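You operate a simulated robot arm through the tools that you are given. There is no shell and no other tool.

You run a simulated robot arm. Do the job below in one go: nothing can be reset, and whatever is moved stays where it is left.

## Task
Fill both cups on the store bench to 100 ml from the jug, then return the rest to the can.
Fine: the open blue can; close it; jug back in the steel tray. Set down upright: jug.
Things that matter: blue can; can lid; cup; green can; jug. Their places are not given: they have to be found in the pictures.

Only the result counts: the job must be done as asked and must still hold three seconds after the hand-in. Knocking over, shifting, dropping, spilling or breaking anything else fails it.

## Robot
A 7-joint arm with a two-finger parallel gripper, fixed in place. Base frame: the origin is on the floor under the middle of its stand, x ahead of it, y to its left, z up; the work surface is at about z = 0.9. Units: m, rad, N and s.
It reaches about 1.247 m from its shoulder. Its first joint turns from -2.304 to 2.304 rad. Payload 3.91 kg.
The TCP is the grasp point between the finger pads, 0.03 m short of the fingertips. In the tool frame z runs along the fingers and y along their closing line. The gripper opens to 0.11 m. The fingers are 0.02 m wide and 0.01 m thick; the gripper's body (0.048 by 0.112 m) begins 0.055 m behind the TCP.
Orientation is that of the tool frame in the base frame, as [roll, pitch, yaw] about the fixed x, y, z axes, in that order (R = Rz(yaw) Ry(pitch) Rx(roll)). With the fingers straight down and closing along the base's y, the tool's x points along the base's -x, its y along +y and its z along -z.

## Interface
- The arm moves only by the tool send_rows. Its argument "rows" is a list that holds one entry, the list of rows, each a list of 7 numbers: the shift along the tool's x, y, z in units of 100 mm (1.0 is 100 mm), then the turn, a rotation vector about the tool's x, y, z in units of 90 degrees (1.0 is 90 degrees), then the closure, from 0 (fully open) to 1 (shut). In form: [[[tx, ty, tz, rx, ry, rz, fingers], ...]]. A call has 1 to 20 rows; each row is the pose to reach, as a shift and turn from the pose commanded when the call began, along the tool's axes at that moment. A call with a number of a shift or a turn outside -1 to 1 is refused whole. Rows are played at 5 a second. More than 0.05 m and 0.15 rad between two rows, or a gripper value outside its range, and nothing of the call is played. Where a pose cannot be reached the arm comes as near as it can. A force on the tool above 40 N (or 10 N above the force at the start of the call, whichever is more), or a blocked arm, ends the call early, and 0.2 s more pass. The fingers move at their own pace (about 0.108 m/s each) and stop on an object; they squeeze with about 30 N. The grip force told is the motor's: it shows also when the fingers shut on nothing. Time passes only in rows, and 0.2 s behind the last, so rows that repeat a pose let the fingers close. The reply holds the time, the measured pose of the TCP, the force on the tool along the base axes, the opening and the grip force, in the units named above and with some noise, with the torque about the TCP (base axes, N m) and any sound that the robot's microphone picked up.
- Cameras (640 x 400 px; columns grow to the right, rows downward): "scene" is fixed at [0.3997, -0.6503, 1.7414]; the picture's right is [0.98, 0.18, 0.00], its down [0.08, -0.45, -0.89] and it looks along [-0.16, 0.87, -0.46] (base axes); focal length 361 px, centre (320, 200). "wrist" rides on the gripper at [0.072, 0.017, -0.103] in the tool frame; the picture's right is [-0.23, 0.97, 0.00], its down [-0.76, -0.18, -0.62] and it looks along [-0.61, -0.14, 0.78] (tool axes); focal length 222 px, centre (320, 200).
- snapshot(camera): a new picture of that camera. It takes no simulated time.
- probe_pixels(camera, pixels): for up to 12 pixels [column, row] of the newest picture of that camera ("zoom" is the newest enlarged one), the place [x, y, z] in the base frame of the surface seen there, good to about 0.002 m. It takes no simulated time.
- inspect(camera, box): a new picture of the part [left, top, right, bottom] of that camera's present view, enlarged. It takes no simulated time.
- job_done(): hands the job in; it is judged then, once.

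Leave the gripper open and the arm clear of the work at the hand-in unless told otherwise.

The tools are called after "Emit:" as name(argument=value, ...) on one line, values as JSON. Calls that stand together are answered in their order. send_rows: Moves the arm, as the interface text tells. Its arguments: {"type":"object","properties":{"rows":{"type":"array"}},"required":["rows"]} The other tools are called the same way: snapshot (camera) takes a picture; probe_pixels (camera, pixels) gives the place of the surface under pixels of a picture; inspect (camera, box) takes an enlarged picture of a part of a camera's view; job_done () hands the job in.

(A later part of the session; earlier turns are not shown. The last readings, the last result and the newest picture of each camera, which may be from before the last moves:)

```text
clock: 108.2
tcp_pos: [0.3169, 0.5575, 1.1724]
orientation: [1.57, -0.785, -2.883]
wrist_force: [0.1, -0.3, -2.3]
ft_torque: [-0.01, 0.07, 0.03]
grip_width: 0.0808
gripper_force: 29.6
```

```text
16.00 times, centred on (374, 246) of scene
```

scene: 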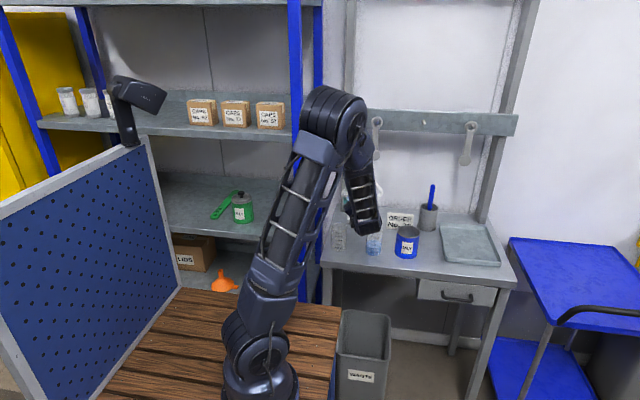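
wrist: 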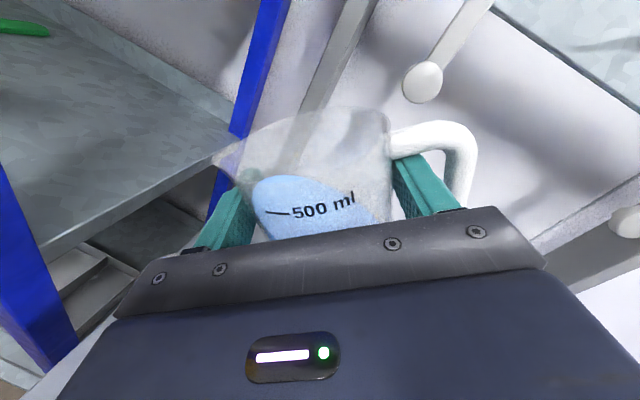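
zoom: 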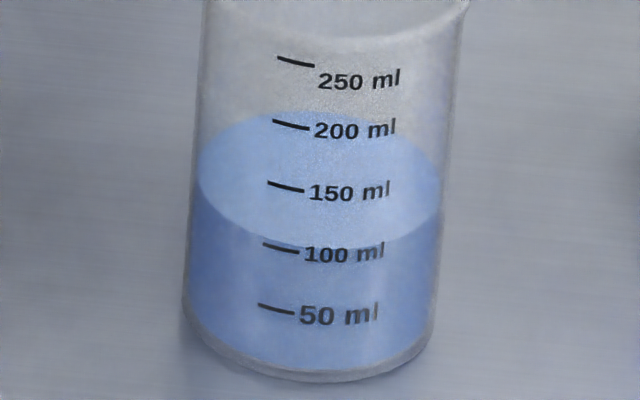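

Both cups look even with no spills. I'll double-check the right cup's level with many probes now that it's unobstructed.

Emit:
probe_pixels(camera="zoom", pixels=[[220, 160], [240, 150], [225, 190], [250, 200], [370, 150], [330, 150], [300, 150], [220, 175], [330, 215], [350, 205], [390, 160], [280, 215]])

Emit:
probe_pixels(camera="zoom", pixels=[[410, 160], [420, 180], [400, 200], [380, 215], [340, 230], [310, 225], [260, 150], [350, 145], [400, 145], [290, 160], [250, 170], [340, 165]])

Emit:
inspect(camera="scene", box=[326, 238, 350, 253])

```text
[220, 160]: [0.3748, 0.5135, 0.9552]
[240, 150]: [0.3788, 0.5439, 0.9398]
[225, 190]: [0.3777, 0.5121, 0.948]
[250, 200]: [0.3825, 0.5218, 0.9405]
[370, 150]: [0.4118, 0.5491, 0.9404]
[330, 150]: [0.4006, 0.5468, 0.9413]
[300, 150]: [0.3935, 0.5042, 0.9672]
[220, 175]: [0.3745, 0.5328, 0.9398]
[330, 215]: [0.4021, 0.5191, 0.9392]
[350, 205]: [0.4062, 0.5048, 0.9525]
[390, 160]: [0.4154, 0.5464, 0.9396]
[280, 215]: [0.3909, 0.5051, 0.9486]
```

```text
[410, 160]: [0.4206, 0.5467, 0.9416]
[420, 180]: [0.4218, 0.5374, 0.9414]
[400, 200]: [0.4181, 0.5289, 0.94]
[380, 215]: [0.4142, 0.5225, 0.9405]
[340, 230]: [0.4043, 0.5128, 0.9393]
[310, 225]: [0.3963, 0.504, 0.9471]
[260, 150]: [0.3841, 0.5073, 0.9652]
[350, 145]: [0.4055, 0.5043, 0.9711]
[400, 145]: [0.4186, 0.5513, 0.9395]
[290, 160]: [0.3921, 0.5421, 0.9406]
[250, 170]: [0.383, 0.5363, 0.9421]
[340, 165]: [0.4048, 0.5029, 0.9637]
```

```text
16.00 times, centred on (338, 246) of scene
```

zoom: 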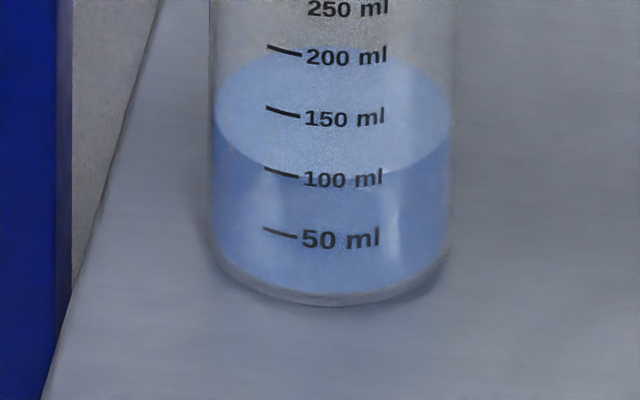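

The right cup is about 101–102 ml and the left about 99–100 ml, both on the line. Next I'll turn the hand back 15° to azimuth 90° at this height.

Emit:
send_rows(rows=[[[0.003, -0.003, -0.03, -0.0236, -0.0236, 0, 1], [0.006, -0.006, -0.061, -0.0472, -0.0472, 0, 1], [0.008, -0.008, -0.091, -0.0707, -0.0707, 0, 1], [0.011, -0.011, -0.122, -0.0943, -0.0943, 0, 1], [0.014, -0.014, -0.152, -0.1179, -0.1179, 0, 1], [0.014, -0.014, -0.152, -0.1179, -0.1179, 0, 1]]])

Emit:
send_rows(rows=[[[-0.04, 0.04, 0.003, 0, 0, 0, 1], [-0.12, 0.12, 0.009, 0, 0, 0, 1], [-0.21, 0.21, 0.016, 0, 0, 0, 1], [-0.3, 0.3, 0.023, 0, 0, 0, 1], [-0.39, 0.39, 0.03, 0, 0, 0, 1], [-0.48, 0.48, 0.037, 0, 0, 0, 1], [-0.56, 0.56, 0.043, 0, 0, 0, 1], [-0.61, 0.61, 0.047, 0, 0, 0, 1], [-0.624, 0.624, 0.048, 0, 0, 0, 1], [-0.624, 0.624, 0.048, 0, 0, 0, 1]]])

Emit:
snapshot(camera="scene")

```text
clock: 109.6
tcp_pos: [0.3205, 0.5418, 1.1712]
orientation: [1.571, -0.786, 3.137]
wrist_force: [-0.1, -0.6, -2.4]
ft_torque: [-0.03, 0.1, -0.04]
grip_width: 0.0808
gripper_force: 30.3
```

```text
clock: 111.8
tcp_pos: [0.4074, 0.5445, 1.1722]
orientation: [1.571, -0.786, 3.138]
wrist_force: [0.1, 0.0, -2.8]
ft_torque: [-0.01, 0.03, 0.02]
grip_width: 0.0807
gripper_force: 29.6
```

```text
taken
```

scene: 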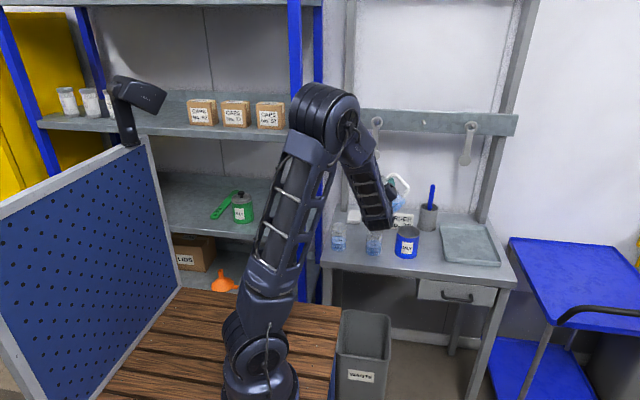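

On track at (0.408, 0.545, 1.172) with nothing flowing. Two more moves will bring the lip over the can.

Emit:
send_rows(rows=[[[-0.04, 0.04, 0.003, 0, 0, 0, 1], [-0.12, 0.12, 0.01, 0, 0, 0, 1], [-0.21, 0.21, 0.018, 0, 0, 0, 1], [-0.3, 0.3, 0.027, 0, 0, 0, 1], [-0.39, 0.39, 0.035, 0, 0, 0, 1], [-0.48, 0.48, 0.043, 0, 0, 0, 1], [-0.56, 0.56, 0.05, 0, 0, 0, 1], [-0.61, 0.61, 0.055, 0, 0, 0, 1], [-0.628, 0.628, 0.057, 0, 0, 0, 1], [-0.628, 0.628, 0.057, 0, 0, 0, 1]]])

Emit:
send_rows(rows=[[[-0.04, 0.04, 0.003, 0, 0, 0, 1], [-0.12, 0.12, 0.01, 0, 0, 0, 1], [-0.21, 0.21, 0.018, 0, 0, 0, 1], [-0.3, 0.3, 0.027, 0, 0, 0, 1], [-0.39, 0.39, 0.035, 0, 0, 0, 1], [-0.48, 0.48, 0.043, 0, 0, 0, 1], [-0.56, 0.56, 0.05, 0, 0, 0, 1], [-0.61, 0.61, 0.055, 0, 0, 0, 1], [-0.628, 0.628, 0.057, 0, 0, 0, 1], [-0.628, 0.628, 0.057, 0, 0, 0, 1]]])

Emit:
snapshot(camera="scene")

Emit:
snapshot(camera="wrist")

```text
clock: 114.0
tcp_pos: [0.4966, 0.5528, 1.1734]
orientation: [1.572, -0.785, 3.137]
wrist_force: [-0.4, -0.6, -2.2]
ft_torque: [0.02, 0.11, 0.0]
grip_width: 0.0806
gripper_force: 30.0
```

```text
clock: 116.2
tcp_pos: [0.587, 0.5573, 1.1733]
orientation: [1.57, -0.786, 3.138]
wrist_force: [0.2, 0.3, -2.8]
ft_torque: [0.0, 0.09, 0.03]
grip_width: 0.0806
gripper_force: 29.6
```

```text
taken
```

scene: 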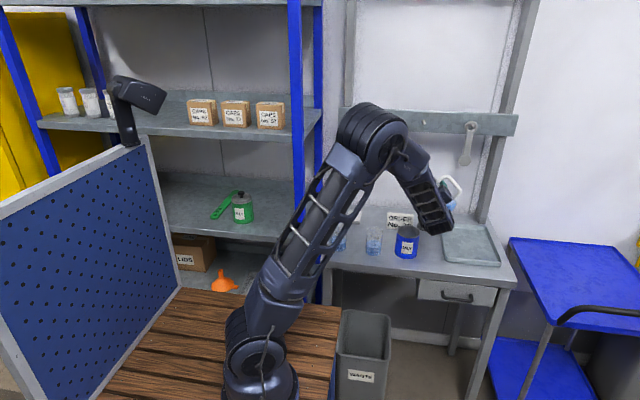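

```text
taken
```

wrist: 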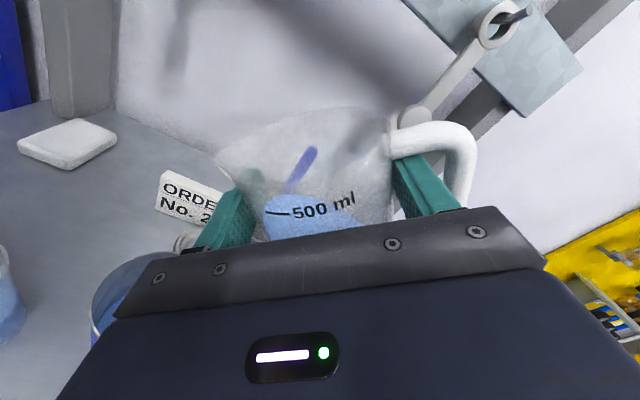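

The lip should be at about (0.528, 0.557), over the can, whose rim shows at lower left in the wrist view. I'll lower 110 mm so the lip is about 50 mm above the can rim.

Emit:
send_rows(rows=[[[-0.04, -0.04, 0, 0, 0, 0, 1], [-0.12, -0.12, 0, 0, 0, 0, 1], [-0.22, -0.22, 0, 0, 0, 0, 1], [-0.33, -0.33, 0, 0, 0, 0, 1], [-0.44, -0.44, 0, 0, 0, 0, 1], [-0.55, -0.55, 0, 0, 0, 0, 1], [-0.65, -0.65, 0, 0, 0, 0, 1], [-0.73, -0.73, 0, 0, 0, 0, 1], [-0.778, -0.778, 0, 0, 0, 0, 1], [-0.778, -0.778, 0, 0, 0, 0, 1]]])

Emit:
snapshot(camera="scene")

Emit:
snapshot(camera="wrist")

Emit:
inspect(camera="scene", box=[370, 190, 482, 270])

```text
clock: 118.4
tcp_pos: [0.5859, 0.5564, 1.0634]
orientation: [1.572, -0.785, 3.138]
wrist_force: [0.1, 0.9, -2.6]
ft_torque: [0.01, 0.06, -0.01]
grip_width: 0.081
gripper_force: 30.3
```

```text
taken
```

scene: 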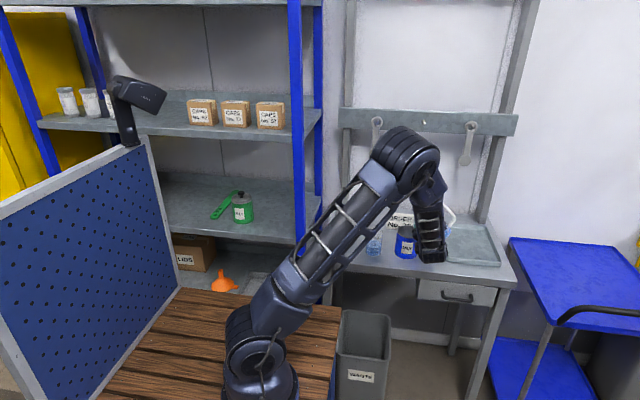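

```text
taken
```

wrist: 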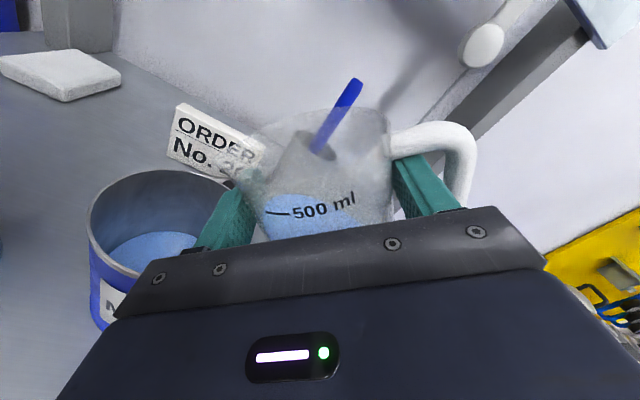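

```text
5.00 times, centred on (426, 230) of scene
```

zoom: 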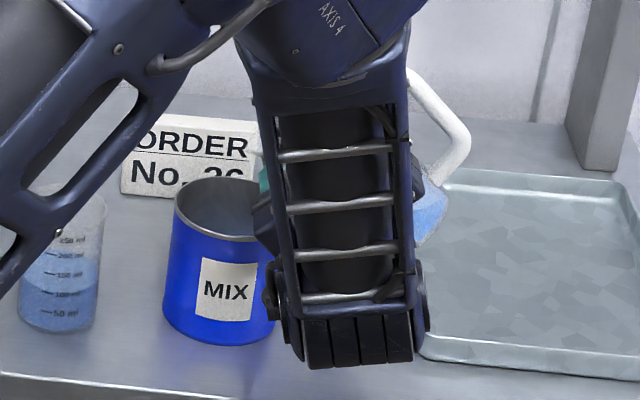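

The drop point projects inside the can's opening. Now I'll pour the rest: tilting about the lip from 45° to 75°, slowly once flow begins.

Emit:
send_rows(rows=[[[0.0177, 0.0112, 0, 0, 0, -0.0222, 1], [0.0357, 0.0218, 0, 0, 0, -0.0444, 1], [0.0541, 0.0318, 0, 0, 0, -0.0667, 1], [0.0728, 0.0411, 0, 0, 0, -0.0889, 1], [0.0918, 0.0497, 0, 0, 0, -0.1111, 1], [0.1112, 0.0577, 0, 0, 0, -0.1333, 1], [0.1258, 0.0632, 0, 0, 0, -0.15, 1], [0.1407, 0.0684, 0, 0, 0, -0.1667, 1], [0.1556, 0.0731, 0, 0, 0, -0.1833, 1], [0.1556, 0.0731, 0, 0, 0, -0.1833, 1]]])

Emit:
snapshot(camera="wrist")

Emit:
inspect(camera="scene", box=[370, 190, 482, 270])

```text
clock: 120.6
tcp_pos: [0.5803, 0.5571, 1.0794]
orientation: [1.57, -0.494, 3.136]
wrist_force: [0.2, 0.3, -3.0]
ft_torque: [-0.02, 0.06, -0.02]
grip_width: 0.0812
gripper_force: 29.7
```

```text
taken
```

wrist: 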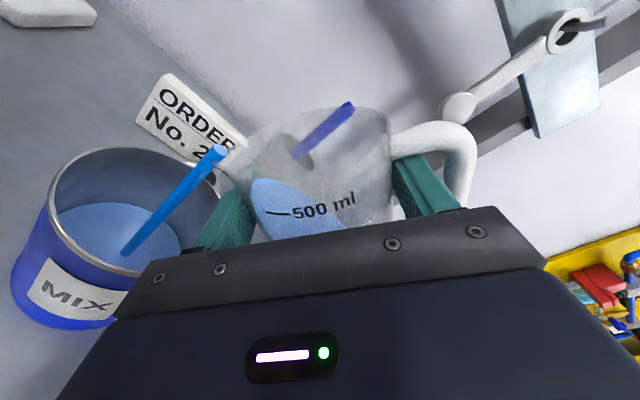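

```text
5.00 times, centred on (426, 230) of scene
```

zoom: 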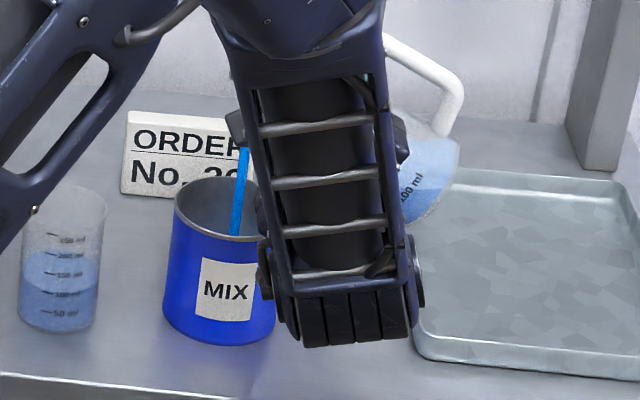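

The stream falls cleanly into the can. I'll keep tilting from 61.5° to 79.5° at the same gentle rate.

Emit:
send_rows(rows=[[[0.0132, 0.0085, 0, 0, 0, -0.0167, 1], [0.0266, 0.0166, 0, 0, 0, -0.0333, 1], [0.0402, 0.0243, 0, 0, 0, -0.05, 1], [0.0541, 0.0318, 0, 0, 0, -0.0667, 1], [0.0681, 0.0388, 0, 0, 0, -0.0833, 1], [0.0823, 0.0455, 0, 0, 0, -0.1, 1], [0.0966, 0.0518, 0, 0, 0, -0.1167, 1], [0.1112, 0.0577, 0, 0, 0, -0.1333, 1], [0.1258, 0.0632, 0, 0, 0, -0.15, 1], [0.1407, 0.0684, 0, 0, 0, -0.1667, 1], [0.1556, 0.0731, 0, 0, 0, -0.1833, 1], [0.1706, 0.0775, 0, 0, 0, -0.2, 1]]])

Emit:
snapshot(camera="wrist")

Emit:
inspect(camera="scene", box=[370, 190, 482, 270])

```text
clock: 123.2
tcp_pos: [0.5678, 0.5574, 1.0945]
orientation: [1.57, -0.181, 3.137]
wrist_force: [-0.2, 0.3, -1.3]
ft_torque: [0.02, 0.03, 0.0]
grip_width: 0.0807
gripper_force: 30.3
```

```text
taken
```

wrist: 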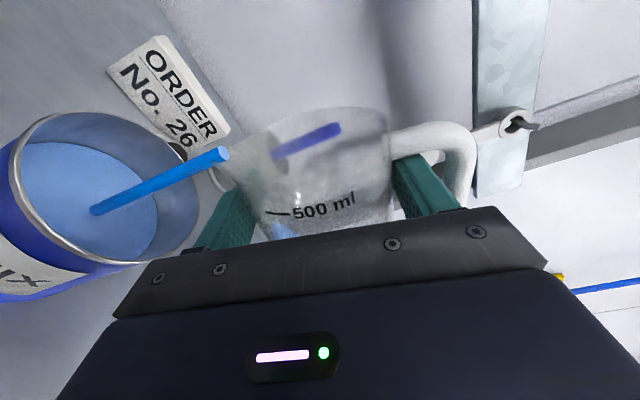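

```text
5.00 times, centred on (426, 230) of scene
```

zoom: 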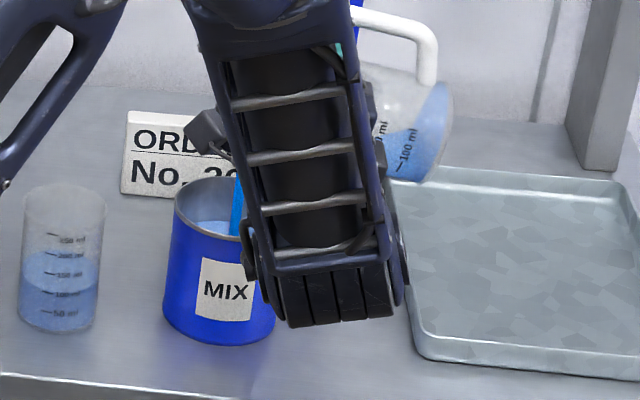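

The can is filling, with the stream at its centre. I'll continue to 90° and hold for draining.

Emit:
send_rows(rows=[[[0.0132, 0.0085, 0, 0, 0, -0.0167, 1], [0.0266, 0.0166, 0, 0, 0, -0.0333, 1], [0.0402, 0.0243, 0, 0, 0, -0.05, 1], [0.0541, 0.0318, 0, 0, 0, -0.0667, 1], [0.0681, 0.0388, 0, 0, 0, -0.0833, 1], [0.0823, 0.0455, 0, 0, 0, -0.1, 1], [0.0966, 0.0518, 0, 0, 0, -0.1167, 1], [0.0966, 0.0518, 0, 0, 0, -0.1167, 1], [0.0966, 0.0518, 0, 0, 0, -0.1167, 1], [0.0966, 0.0518, 0, 0, 0, -0.1167, 1], [0.0966, 0.0518, 0, 0, 0, -0.1167, 1], [0.0966, 0.0518, 0, 0, 0, -0.1167, 1]]])

Emit:
snapshot(camera="wrist")

Emit:
inspect(camera="scene", box=[370, 190, 482, 270])

```text
clock: 125.8
tcp_pos: [0.5597, 0.5558, 1.1022]
orientation: [1.572, -0.001, 3.138]
wrist_force: [0.0, 0.2, -1.4]
ft_torque: [0.01, 0.04, -0.01]
grip_width: 0.081
gripper_force: 29.8
```

```text
taken
```

wrist: 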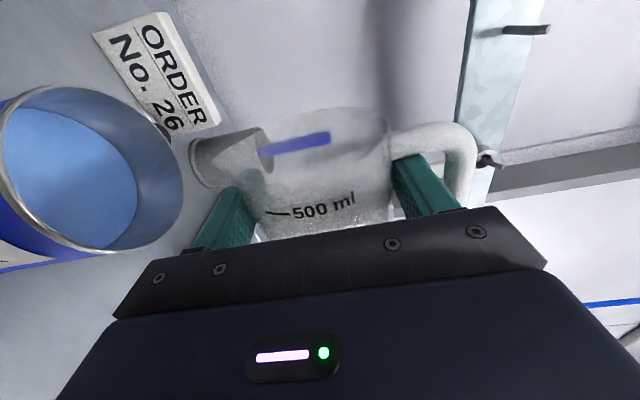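

```text
5.00 times, centred on (426, 230) of scene
```

zoom: 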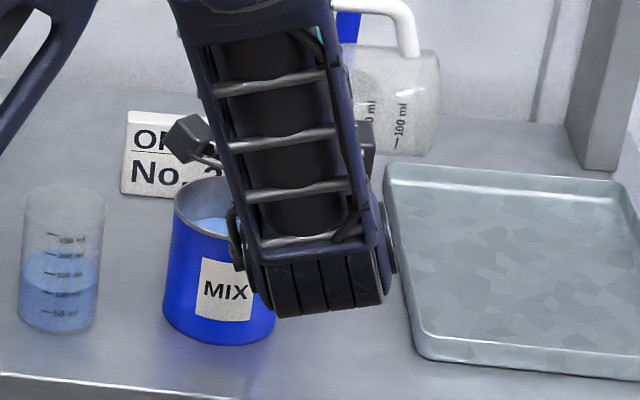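

The jug looks empty at 90°. I'll go 10° further for any last film, hold, and check.

Emit:
send_rows(rows=[[[0.0221, 0.0139, 0, 0, 0, -0.0278, 1], [0.0448, 0.0269, 0, 0, 0, -0.0556, 1], [0.0681, 0.0388, 0, 0, 0, -0.0833, 1], [0.0918, 0.0497, 0, 0, 0, -0.1111, 1], [0.0918, 0.0497, 0, 0, 0, -0.1111, 1], [0.0918, 0.0497, 0, 0, 0, -0.1111, 1], [0.0918, 0.0497, 0, 0, 0, -0.1111, 1], [0.0918, 0.0497, 0, 0, 0, -0.1111, 1], [0.0918, 0.0497, 0, 0, 0, -0.1111, 1]]])

Emit:
inspect(camera="wrist", box=[190, 90, 414, 230])

Emit:
inspect(camera="scene", box=[370, 190, 482, 270])

```text
clock: 127.8
tcp_pos: [0.5517, 0.557, 1.106]
orientation: [1.572, 0.175, 3.138]
wrist_force: [-0.4, -1.2, -0.2]
ft_torque: [-0.02, 0.02, 0.06]
grip_width: 0.0806
gripper_force: 29.8
```

```text
2.86 times, centred on (302, 160) of wrist
```

zoom: 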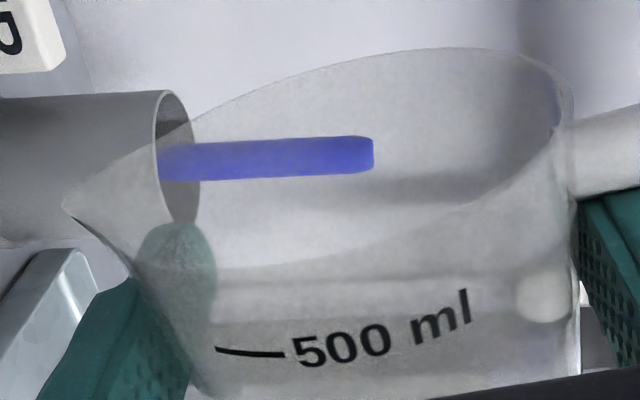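

```text
5.00 times, centred on (426, 230) of scene
```

zoom: 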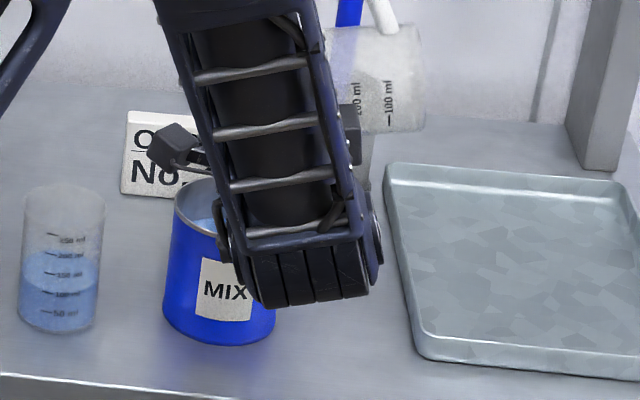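

The jug is empty. I'll raise it 100 mm, still tilted, then bring it upright in two calls.

Emit:
send_rows(rows=[[[-0.01, 0.06, 0, 0, 0, 0, 1], [-0.035, 0.2, 0, 0, 0, 0, 1], [-0.07, 0.4, 0, 0, 0, 0, 1], [-0.105, 0.6, 0, 0, 0, 0, 1], [-0.14, 0.8, 0, 0, 0, 0, 1], [-0.174, 0.985, 0, 0, 0, 0, 1], [-0.174, 0.985, 0, 0, 0, 0, 1]]])

Emit:
send_rows(rows=[[[0, 0, 0, 0, 0, 0.06, 1], [0, 0, 0, 0, 0, 0.13, 1], [0, 0, 0, 0, 0, 0.2, 1], [0, 0, 0, 0, 0, 0.27, 1], [0, 0, 0, 0, 0, 0.34, 1], [0, 0, 0, 0, 0, 0.41, 1], [0, 0, 0, 0, 0, 0.48, 1], [0, 0, 0, 0, 0, 0.5556, 1], [0, 0, 0, 0, 0, 0.5556, 1]]])

Emit:
send_rows(rows=[[[0, 0, 0, 0, 0, 0.06, 1], [0, 0, 0, 0, 0, 0.13, 1], [0, 0, 0, 0, 0, 0.2, 1], [0, 0, 0, 0, 0, 0.27, 1], [0, 0, 0, 0, 0, 0.34, 1], [0, 0, 0, 0, 0, 0.41, 1], [0, 0, 0, 0, 0, 0.48, 1], [0, 0, 0, 0, 0, 0.5556, 1], [0, 0, 0, 0, 0, 0.5556, 1]]])

Emit:
snapshot(camera="wrist")

Emit:
snapshot(camera="scene")

```text
clock: 129.4
tcp_pos: [0.5527, 0.5572, 1.2065]
orientation: [1.571, 0.173, 3.14]
wrist_force: [-0.9, -0.3, -0.7]
ft_torque: [-0.03, 0.08, -0.02]
grip_width: 0.0807
gripper_force: 30.2
```

```text
clock: 131.4
tcp_pos: [0.5508, 0.5584, 1.2058]
orientation: [1.572, -0.698, 3.139]
wrist_force: [-0.5, 0.1, -0.4]
ft_torque: [-0.01, 0.05, 0.03]
grip_width: 0.0808
gripper_force: 29.8
```

```text
clock: 133.4
tcp_pos: [0.5506, 0.5564, 1.2058]
orientation: [-0.852, -1.571, -0.724]
wrist_force: [0.1, 0.6, -0.8]
ft_torque: [-0.02, 0.01, 0.02]
grip_width: 0.0806
gripper_force: 30.0
```

```text
taken
```

wrist: 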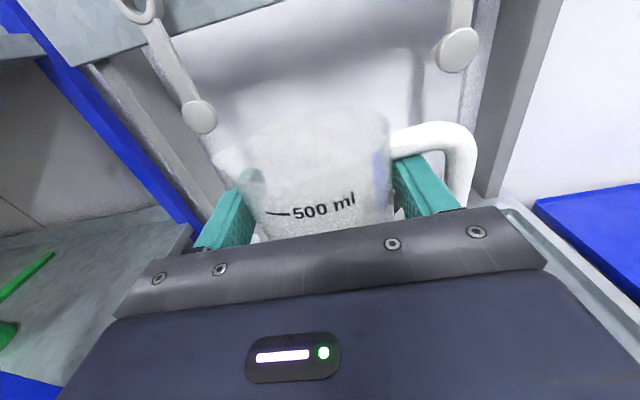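

```text
taken
```

scene: 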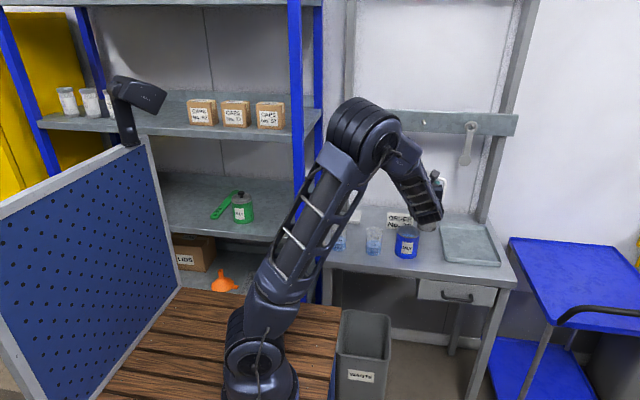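

The jug is upright again. Its marks sit slightly differently in the wrist view than before pouring, so I'll check whether it rolled a little in the grip.

Emit:
inspect(camera="wrist", box=[190, 90, 318, 170])

Emit:
inspect(camera="wrist", box=[340, 90, 500, 220])

Emit:
inspect(camera="scene", box=[390, 160, 486, 220])

```text
5.00 times, centred on (254, 130) of wrist
```

zoom: 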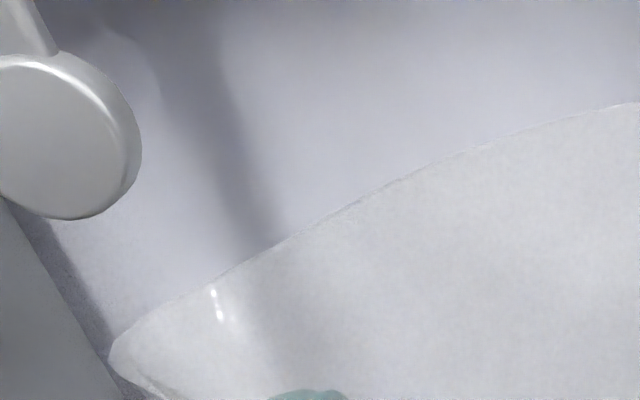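

```text
3.08 times, centred on (420, 155) of wrist
```

zoom: 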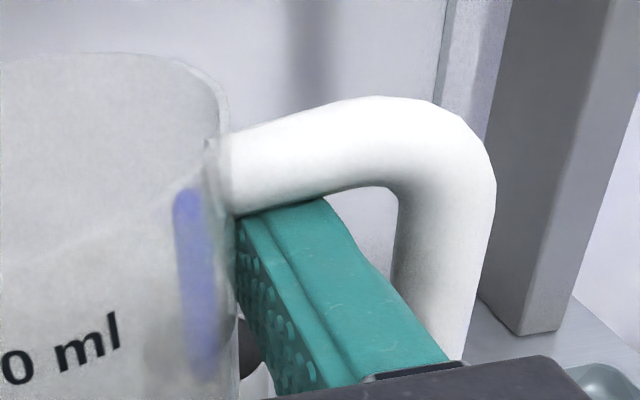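

```text
6.67 times, centred on (438, 190) of scene
```

zoom: 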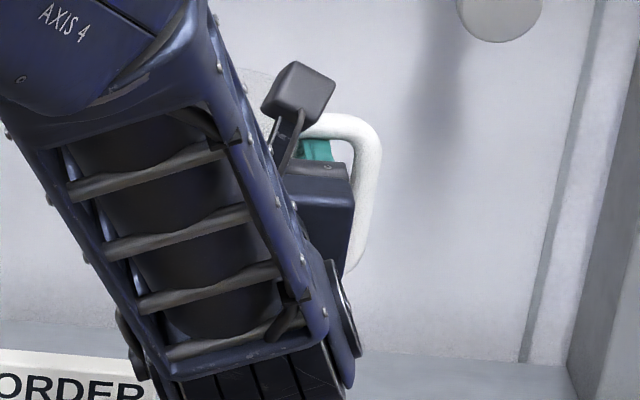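

The spout tip and handle are within about 1° of before, and the handle bar now rests on the finger, so it's secure. I'll carry the empty jug back over the tray.

Emit:
send_rows(rows=[[[0, 0.1, 0.03, 0, 0, 0, 1], [0, 0.3, 0.1, 0, 0, 0, 1], [0, 0.5, 0.17, 0, 0, 0, 1], [0, 0.7, 0.24, 0, 0, 0, 1], [0, 0.9, 0.31, 0, 0, 0, 1], [0, 1.0, 0.34, 0, 0, 0, 1], [0, 1.0, 0.34, 0, 0, 0, 1]]])

Emit:
send_rows(rows=[[[0, 0.1, 0.03, 0, 0, 0, 1], [0, 0.3, 0.1, 0, 0, 0, 1], [0, 0.5, 0.17, 0, 0, 0, 1], [0, 0.7, 0.24, 0, 0, 0, 1], [0, 0.9, 0.31, 0, 0, 0, 1], [0, 1.0, 0.34, 0, 0, 0, 1], [0, 1.0, 0.34, 0, 0, 0, 1]]])

Emit:
snapshot(camera="wrist")

Emit:
snapshot(camera="scene")

```text
clock: 135.0
tcp_pos: [0.6514, 0.5909, 1.2067]
orientation: [0.986, -1.57, -2.557]
wrist_force: [0.0, 0.7, -0.6]
ft_torque: [-0.01, -0.01, 0.01]
grip_width: 0.081
gripper_force: 30.2
```

```text
clock: 136.6
tcp_pos: [0.7497, 0.6255, 1.2071]
orientation: [0.818, -1.57, -2.391]
wrist_force: [0.8, 0.6, -1.1]
ft_torque: [-0.01, 0.04, -0.03]
grip_width: 0.0809
gripper_force: 30.1
```

```text
taken
```

wrist: 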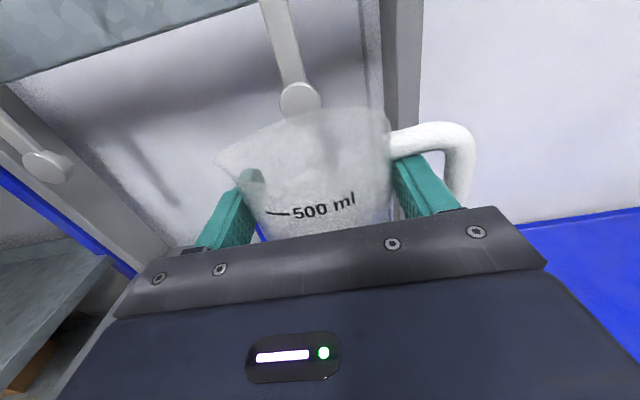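

```text
taken
```

scene: 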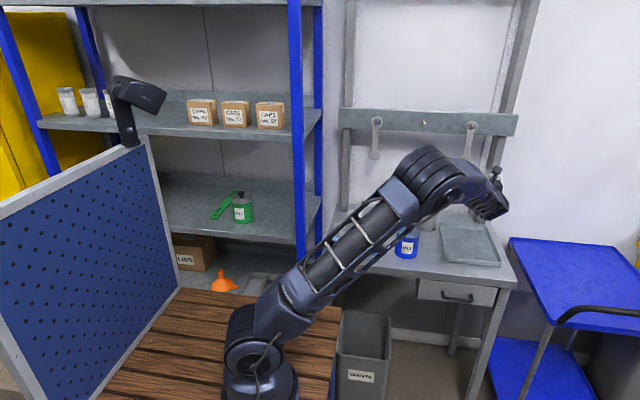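

Nearly there at (0.750, 0.625). I'll shift the last 17 mm and lower the first 100 mm over the tray.

Emit:
send_rows(rows=[[[0, 0.09, 0.025, 0, 0, 0, 1], [0, 0.175, 0.05, 0, 0, 0, 1], [-0.15, 0.175, 0.05, 0, 0, 0, 1], [-0.35, 0.175, 0.05, 0, 0, 0, 1], [-0.55, 0.175, 0.05, 0, 0, 0, 1], [-0.75, 0.175, 0.05, 0, 0, 0, 1], [-0.92, 0.175, 0.05, 0, 0, 0, 1], [-1.0, 0.175, 0.05, 0, 0, 0, 1], [-1.0, 0.175, 0.05, 0, 0, 0, 1]]])

Emit:
send_rows(rows=[[[-0.15, 0, 0, 0, 0, 0, 1], [-0.3, 0, 0, 0, 0, 0, 1], [-0.45, 0, 0, 0, 0, 0, 1], [-0.6, 0, 0, 0, 0, 0, 1], [-0.7, 0, 0, 0, 0, 0, 1], [-0.8, 0, 0, 0, 0, 0, 1], [-0.88, 0, 0, 0, 0, 0, 1], [-0.95, 0, 0, 0, 0, 0, 1], [-0.95, 0, 0, 0, 0, 0, 1]]])

Emit:
snapshot(camera="wrist")

Emit:
snapshot(camera="scene")

```text
clock: 138.6
tcp_pos: [0.7685, 0.6275, 1.1071]
orientation: [0.778, -1.57, -2.349]
wrist_force: [-0.6, 0.4, 0.2]
ft_torque: [-0.01, 0.05, -0.04]
grip_width: 0.0807
gripper_force: 30.2
```

```text
clock: 140.6
tcp_pos: [0.7689, 0.6288, 1.0115]
orientation: [0.801, -1.57, -2.375]
wrist_force: [0.0, -0.1, -1.1]
ft_torque: [0.0, 0.01, 0.0]
grip_width: 0.0807
gripper_force: 30.3
```

```text
taken
```

wrist: 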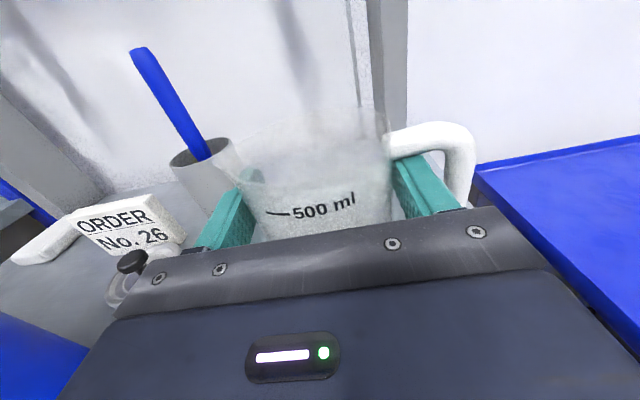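

```text
taken
```

scene: 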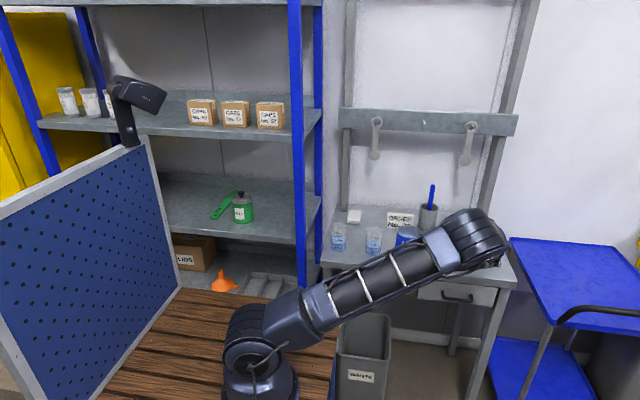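

TCP is at z 1.0115 and contact is expected near 0.994. I'll lower 12 mm, then feel for the tray.

Emit:
send_rows(rows=[[[-0.04, 0, 0, 0, 0, 0, 1], [-0.08, 0, 0, 0, 0, 0, 1], [-0.12, 0, 0, 0, 0, 0, 1], [-0.12, 0, 0, 0, 0, 0, 1]]])

Emit:
send_rows(rows=[[[-0.01, 0, 0, 0, 0, 0, 1], [-0.02, 0, 0, 0, 0, 0, 1], [-0.03, 0, 0, 0, 0, 0, 1], [-0.03, 0, 0, 0, 0, 0, 1]]])

```text
clock: 141.6
tcp_pos: [0.7695, 0.6287, 0.9991]
orientation: [1.078, -1.569, -2.652]
wrist_force: [-0.3, 0.5, -0.6]
ft_torque: [0.01, -0.01, 0.0]
grip_width: 0.0808
gripper_force: 29.6
```

```text
clock: 142.6
tcp_pos: [0.768, 0.6309, 0.9968]
orientation: [0.584, -1.57, -2.159]
wrist_force: [0.1, 0.8, 9.3]
ft_torque: [-0.03, 0.24, 0.01]
grip_width: 0.0807
gripper_force: 30.0
```

Contact: 9.3 N upward at z 0.9968. I'll relieve 1 mm and check.

Emit:
send_rows(rows=[[[0.005, 0, 0, 0, 0, 0, 1], [0.01, 0, 0, 0, 0, 0, 1], [0.01, 0, 0, 0, 0, 0, 1]]])

```text
clock: 143.4
tcp_pos: [0.7689, 0.6288, 0.9974]
orientation: [0.59, -1.568, -2.163]
wrist_force: [1.9, 1.9, 7.1]
ft_torque: [0.13, 0.09, -0.03]
grip_width: 0.0809
gripper_force: 29.9
```

Emit:
send_rows(rows=[[[0.005, 0, 0, 0, 0, 0, 1], [0.01, 0, 0, 0, 0, 0, 1], [0.01, 0, 0, 0, 0, 0, 1]]])

Emit:
inspect(camera="wrist", box=[340, 90, 500, 220])

```text
clock: 144.2
tcp_pos: [0.7681, 0.6294, 0.9966]
orientation: [1.917, -1.571, 2.793]
wrist_force: [-0.3, 0.0, -0.6]
ft_torque: [0.02, 0.0, 0.0]
grip_width: 0.0809
gripper_force: 30.5
```

```text
3.08 times, centred on (420, 155) of wrist
```

zoom: 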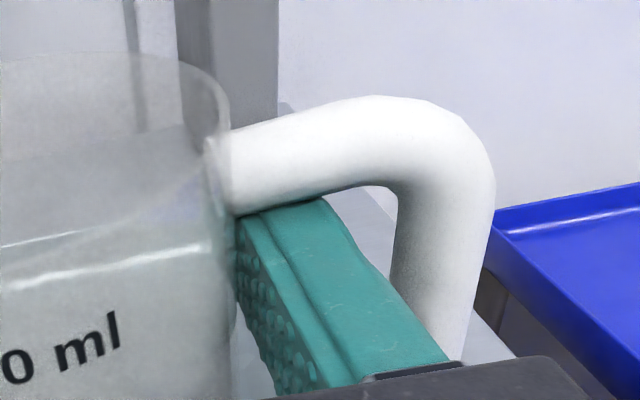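

The load is near zero and the jug is at tray height. I'll open to 0.098 m, the same width I used to enter the loop.

Emit:
send_rows(rows=[[[0, 0, 0, 0, 0, 0, 0.24], [0, 0, 0, 0, 0, 0, 0.18], [0, 0, 0, 0, 0, 0, 0.11], [0, 0, 0, 0, 0, 0, 0.11], [0, 0, 0, 0, 0, 0, 0.11]]])

Emit:
snapshot(camera="wrist")

Emit:
inspect(camera="wrist", box=[340, 90, 500, 220])

```text
clock: 145.4
tcp_pos: [0.7688, 0.6291, 0.9979]
orientation: [0.84, -1.57, -2.414]
wrist_force: [-0.3, -0.4, -0.1]
ft_torque: [0.03, 0.04, -0.02]
grip_width: 0.0982
gripper_force: 0.1
```

```text
taken
```

wrist: 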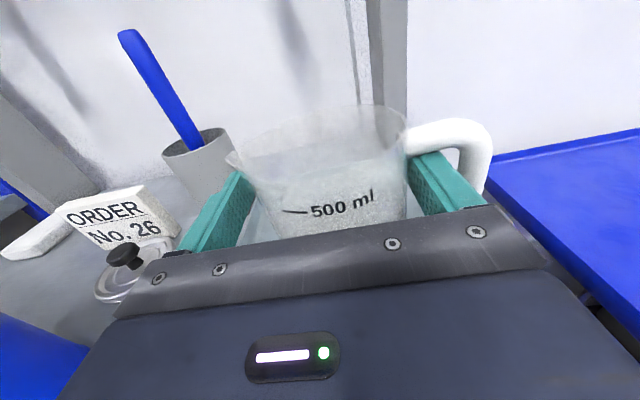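

```text
3.08 times, centred on (420, 155) of wrist
```

zoom: 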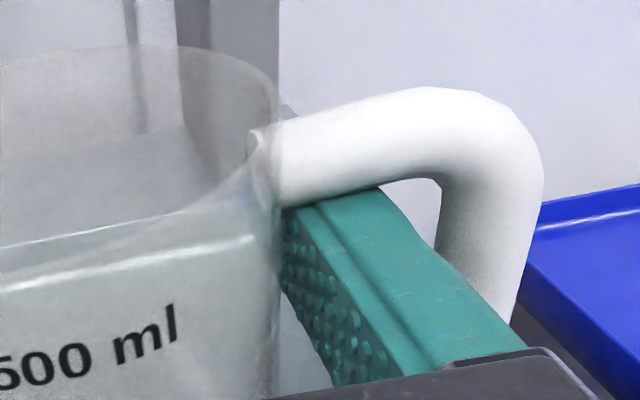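

On opening, the jug shifted right with the finger, because its handle bar is still resting on it. I'll lower the hand 4 mm so the handle lifts off and the jug sits fully on the tray.

Emit:
send_rows(rows=[[[-0.01, 0, 0, 0, 0, 0, 0.11], [-0.02, 0, 0, 0, 0, 0, 0.11], [-0.03, 0, 0, 0, 0, 0, 0.11], [-0.04, 0, 0, 0, 0, 0, 0.11], [-0.04, 0, 0, 0, 0, 0, 0.11]]])

Emit:
snapshot(camera="wrist")

Emit:
inspect(camera="wrist", box=[340, 90, 500, 220])

```text
clock: 146.6
tcp_pos: [0.769, 0.6288, 0.9944]
orientation: [0.923, -1.57, -2.499]
wrist_force: [0.8, -0.5, 0.1]
ft_torque: [0.01, 0.04, 0.0]
grip_width: 0.0982
gripper_force: 0.0
```

```text
taken
```

wrist: 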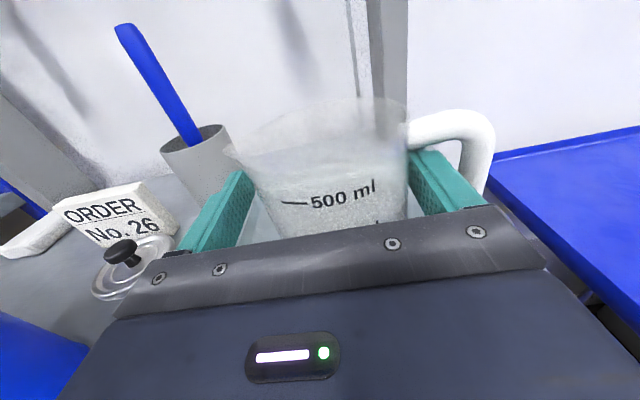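

```text
3.08 times, centred on (420, 155) of wrist
```

zoom: 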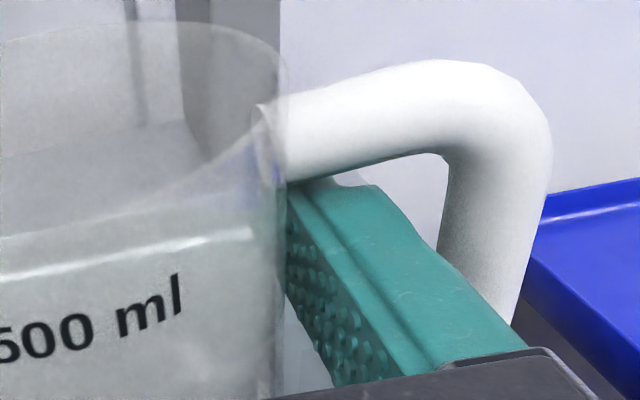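

The handle is now free of the finger and the jug stands on the tray. I'll centre the fingers by shifting 8 mm to +x, then check before withdrawing.

Emit:
send_rows(rows=[[[0, 0.03, 0, 0, 0, 0, 0.11], [0, 0.06, 0, 0, 0, 0, 0.11], [0, 0.08, 0, 0, 0, 0, 0.11], [0, 0.08, 0, 0, 0, 0, 0.11]]])

Emit:
snapshot(camera="wrist")

Emit:
inspect(camera="wrist", box=[180, 90, 500, 260])

```text
clock: 147.6
tcp_pos: [0.7771, 0.6294, 0.995]
orientation: [0.86, -1.569, -2.434]
wrist_force: [-0.7, 0.3, 0.3]
ft_torque: [0.02, 0.0, -0.02]
grip_width: 0.0978
gripper_force: 0.0
```

```text
taken
```

wrist: 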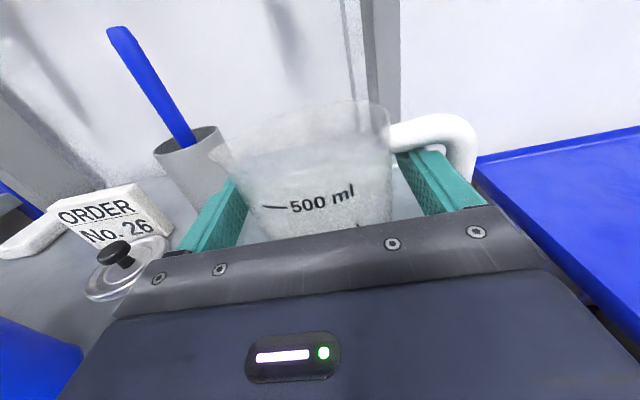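

```text
2.00 times, centred on (340, 175) of wrist
```

zoom: 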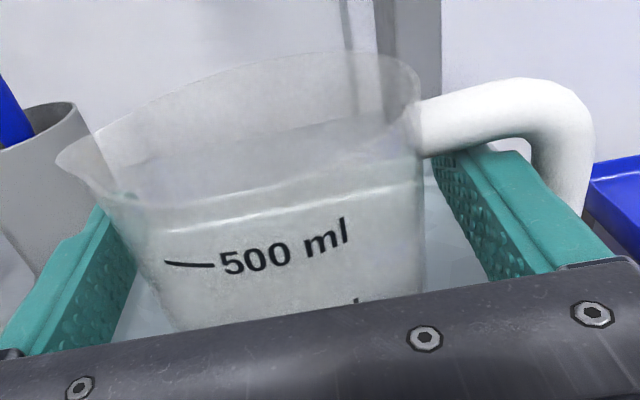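

Both fingers are clear of the body now. I'll drop 3 mm to the original insertion height so the finger doesn't graze the handle bar, then withdraw along −y.

Emit:
send_rows(rows=[[[-0.015, 0, 0, 0, 0, 0, 0.11], [-0.03, 0, 0, 0, 0, 0, 0.11], [-0.03, 0, -0.1, 0, 0, 0, 0.11], [-0.03, 0, -0.25, 0, 0, 0, 0.11], [-0.03, 0, -0.4, 0, 0, 0, 0.11], [-0.03, 0, -0.55, 0, 0, 0, 0.11], [-0.03, 0, -0.7, 0, 0, 0, 0.11], [-0.03, 0, -0.85, 0, 0, 0, 0.11], [-0.03, 0, -1.0, 0, 0, 0, 0.11], [-0.03, 0, -1.0, 0, 0, 0, 0.11]]])

Emit:
snapshot(camera="wrist")

```text
clock: 149.8
tcp_pos: [0.7762, 0.5295, 0.9919]
orientation: [1.111, -1.57, -2.685]
wrist_force: [0.0, -1.0, -0.1]
ft_torque: [0.03, 0.0, -0.01]
grip_width: 0.0981
gripper_force: 0.1
```

```text
taken
```

wrist: 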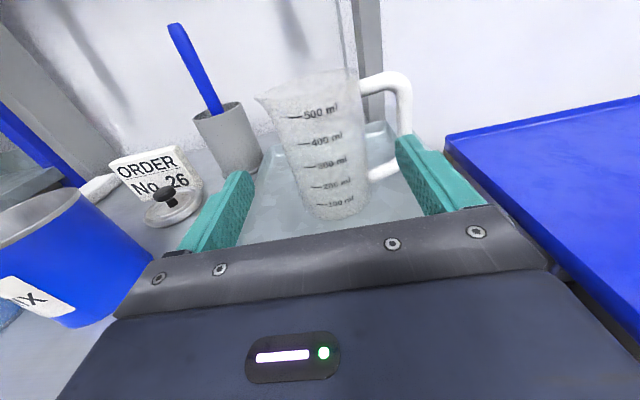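

The jug stands upright in the tray, free of the fingers. I'll withdraw another 100 mm along −y, then raise.

Emit:
send_rows(rows=[[[0, 0, -0.25, 0, 0, 0, 0], [0, 0, -0.5, 0, 0, 0, 0], [0, 0, -0.75, 0, 0, 0, 0], [0, 0, -1.0, 0, 0, 0, 0], [0.25, 0, -1.0, 0, 0, 0, 0], [0.5, 0, -1.0, 0, 0, 0, 0], [0.75, 0, -1.0, 0, 0, 0, 0], [1.0, 0, -1.0, 0, 0, 0, 0], [1.0, 0, -1.0, 0, 0, 0, 0]]])

Emit:
send_rows(rows=[[[0.25, 0, 0, 0, 0, 0, 0], [0.5, 0, 0, 0, 0, 0, 0], [0.75, 0, 0, 0, 0, 0, 0], [1.0, 0, 0, 0, 0, 0, 0], [1.0, 0, 0, 0, 0, 0, 0]]])

Emit:
snapshot(camera="scene")

Emit:
inspect(camera="scene", box=[430, 195, 526, 265])

```text
clock: 151.8
tcp_pos: [0.7749, 0.4289, 1.0912]
orientation: [-2.385, -1.57, 0.811]
wrist_force: [0.3, -0.1, 0.4]
ft_torque: [0.01, 0.0, 0.03]
grip_width: 0.1098
gripper_force: 0.1
```

```text
clock: 153.0
tcp_pos: [0.7746, 0.4268, 1.1916]
orientation: [0.909, -1.567, -2.484]
wrist_force: [0.1, -0.2, -0.5]
ft_torque: [0.0, 0.02, -0.05]
grip_width: 0.11
gripper_force: 0.0
```

```text
taken
```

scene: 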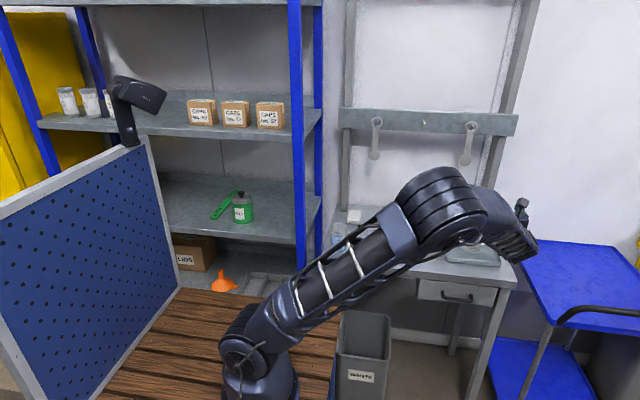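

```text
5.71 times, centred on (478, 230) of scene
```

zoom: 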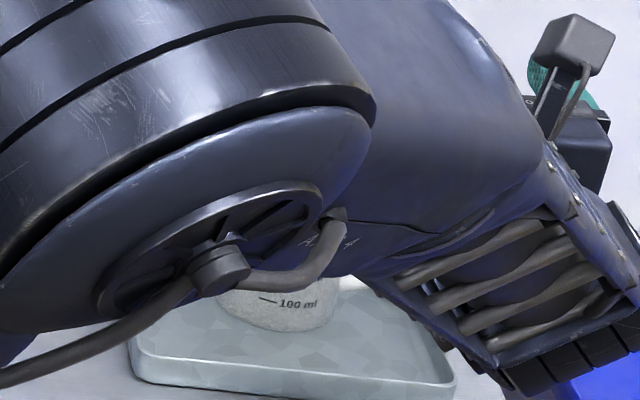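

The jug stays standing. Next I'll turn the hand back to fingers-down (−90° about tool y) in this clear space.

Emit:
send_rows(rows=[[[0, 0, 0, 0, -0.09, 0, 0], [0, 0, 0, 0, -0.18, 0, 0], [0, 0, 0, 0, -0.27, 0, 0], [0, 0, 0, 0, -0.36, 0, 0], [0, 0, 0, 0, -0.45, 0, 0], [0, 0, 0, 0, -0.54, 0, 0], [0, 0, 0, 0, -0.63, 0, 0], [0, 0, 0, 0, -0.72, 0, 0], [0, 0, 0, 0, -0.81, 0, 0], [0, 0, 0, 0, -0.9, 0, 0], [0, 0, 0, 0, -0.99, 0, 0], [0, 0, 0, 0, -1.0, 0, 0], [0, 0, 0, 0, -1.0, 0, 0]]])

Emit:
send_rows(rows=[[[0, 0, 0, 0, 0, -0.09, 0], [0, 0, 0, 0, 0, -0.18, 0], [0, 0, 0, 0, 0, -0.27, 0], [0, 0, 0, 0, 0, -0.36, 0], [0, 0, 0, 0, 0, -0.45, 0], [0, 0, 0, 0, 0, -0.54, 0], [0, 0, 0, 0, 0, -0.63, 0], [0, 0, 0, 0, 0, -0.72, 0], [0, 0, 0, 0, 0, -0.81, 0], [0, 0, 0, 0, 0, -0.9, 0], [0, 0, 0, 0, 0, -0.99, 0], [0, 0, 0, 0, 0, -1.0, 0], [0, 0, 0, 0, 0, -1.0, 0]]])

Emit:
snapshot(camera="scene")

```text
clock: 155.8
tcp_pos: [0.775, 0.429, 1.19]
orientation: [3.141, 0.001, 1.566]
wrist_force: [0.7, 0.5, 0.0]
ft_torque: [0.01, -0.01, 0.03]
grip_width: 0.1099
gripper_force: 0.0
```

```text
clock: 158.6
tcp_pos: [0.7751, 0.4293, 1.1914]
orientation: [3.14, 0.0, 3.138]
wrist_force: [-0.1, -0.5, -0.3]
ft_torque: [-0.02, 0.01, -0.01]
grip_width: 0.1101
gripper_force: 0.0
```

```text
taken
```

scene: 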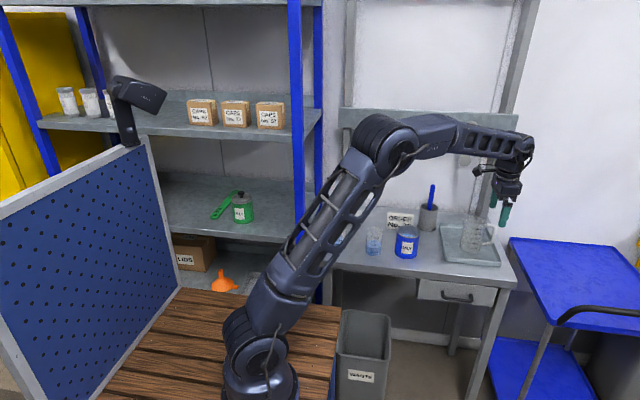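

The hand points down again and the jug is in view. I'll check the jug in the tray, and probe the closed green can to learn how a seated lid sits.

Emit:
inspect(camera="scene", box=[430, 205, 510, 255])

Emit:
inspect(camera="scene", box=[218, 185, 266, 230])

Emit:
probe_pixels(camera="zoom", pixels=[[330, 75], [330, 150], [250, 140], [410, 140], [330, 195], [320, 205], [335, 222], [330, 260], [330, 360], [340, 180], [200, 170], [440, 170]])

```text
8.00 times, centred on (470, 230) of scene
```

zoom: 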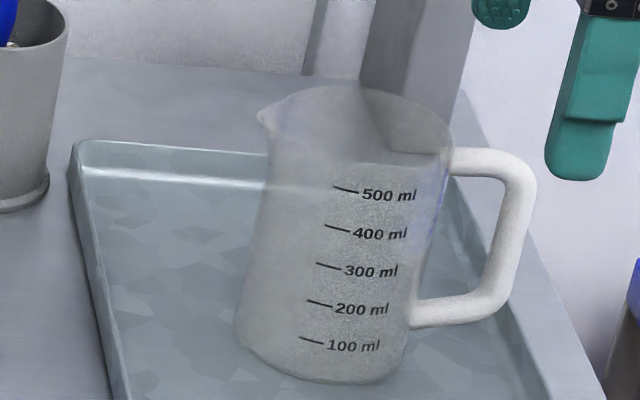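

```text
8.89 times, centred on (242, 208) of scene
```

zoom: 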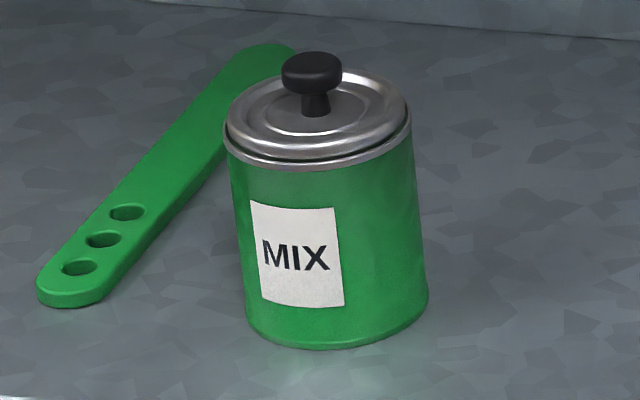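

```text
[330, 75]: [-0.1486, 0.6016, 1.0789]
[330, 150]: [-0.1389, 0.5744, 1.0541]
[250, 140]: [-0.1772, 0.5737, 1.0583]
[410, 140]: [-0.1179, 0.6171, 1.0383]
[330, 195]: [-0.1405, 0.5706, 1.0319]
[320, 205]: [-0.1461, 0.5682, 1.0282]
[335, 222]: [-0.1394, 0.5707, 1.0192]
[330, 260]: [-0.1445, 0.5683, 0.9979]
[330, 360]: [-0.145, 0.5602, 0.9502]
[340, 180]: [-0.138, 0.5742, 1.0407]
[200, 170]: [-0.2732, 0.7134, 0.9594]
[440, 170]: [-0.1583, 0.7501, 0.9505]
```

The jug is upright in the tray. On the green can, the seated lid's ring sits about 7 mm above the can rim and the knob top about 31 mm above it, so the lid has a short plug. I'll yaw the hand so the fingers close roughly along x for the lid knob.

Emit:
send_rows(rows=[[[0, 0, 0, 0, 0, -0.09, 0], [0, 0, 0, 0, 0, -0.18, 0], [0, 0, 0, 0, 0, -0.27, 0], [0, 0, 0, 0, 0, -0.36, 0], [0, 0, 0, 0, 0, -0.45, 0], [0, 0, 0, 0, 0, -0.54, 0], [0, 0, 0, 0, 0, -0.63, 0], [0, 0, 0, 0, 0, -0.72, 0], [0, 0, 0, 0, 0, -0.8, 0], [0, 0, 0, 0, 0, -0.8, 0]]])

```text
clock: 160.8
tcp_pos: [0.7758, 0.4286, 1.1921]
orientation: [-3.142, 0.0, -1.887]
wrist_force: [-0.1, -0.2, -0.2]
ft_torque: [-0.01, -0.01, 0.01]
grip_width: 0.1101
gripper_force: 0.0
```

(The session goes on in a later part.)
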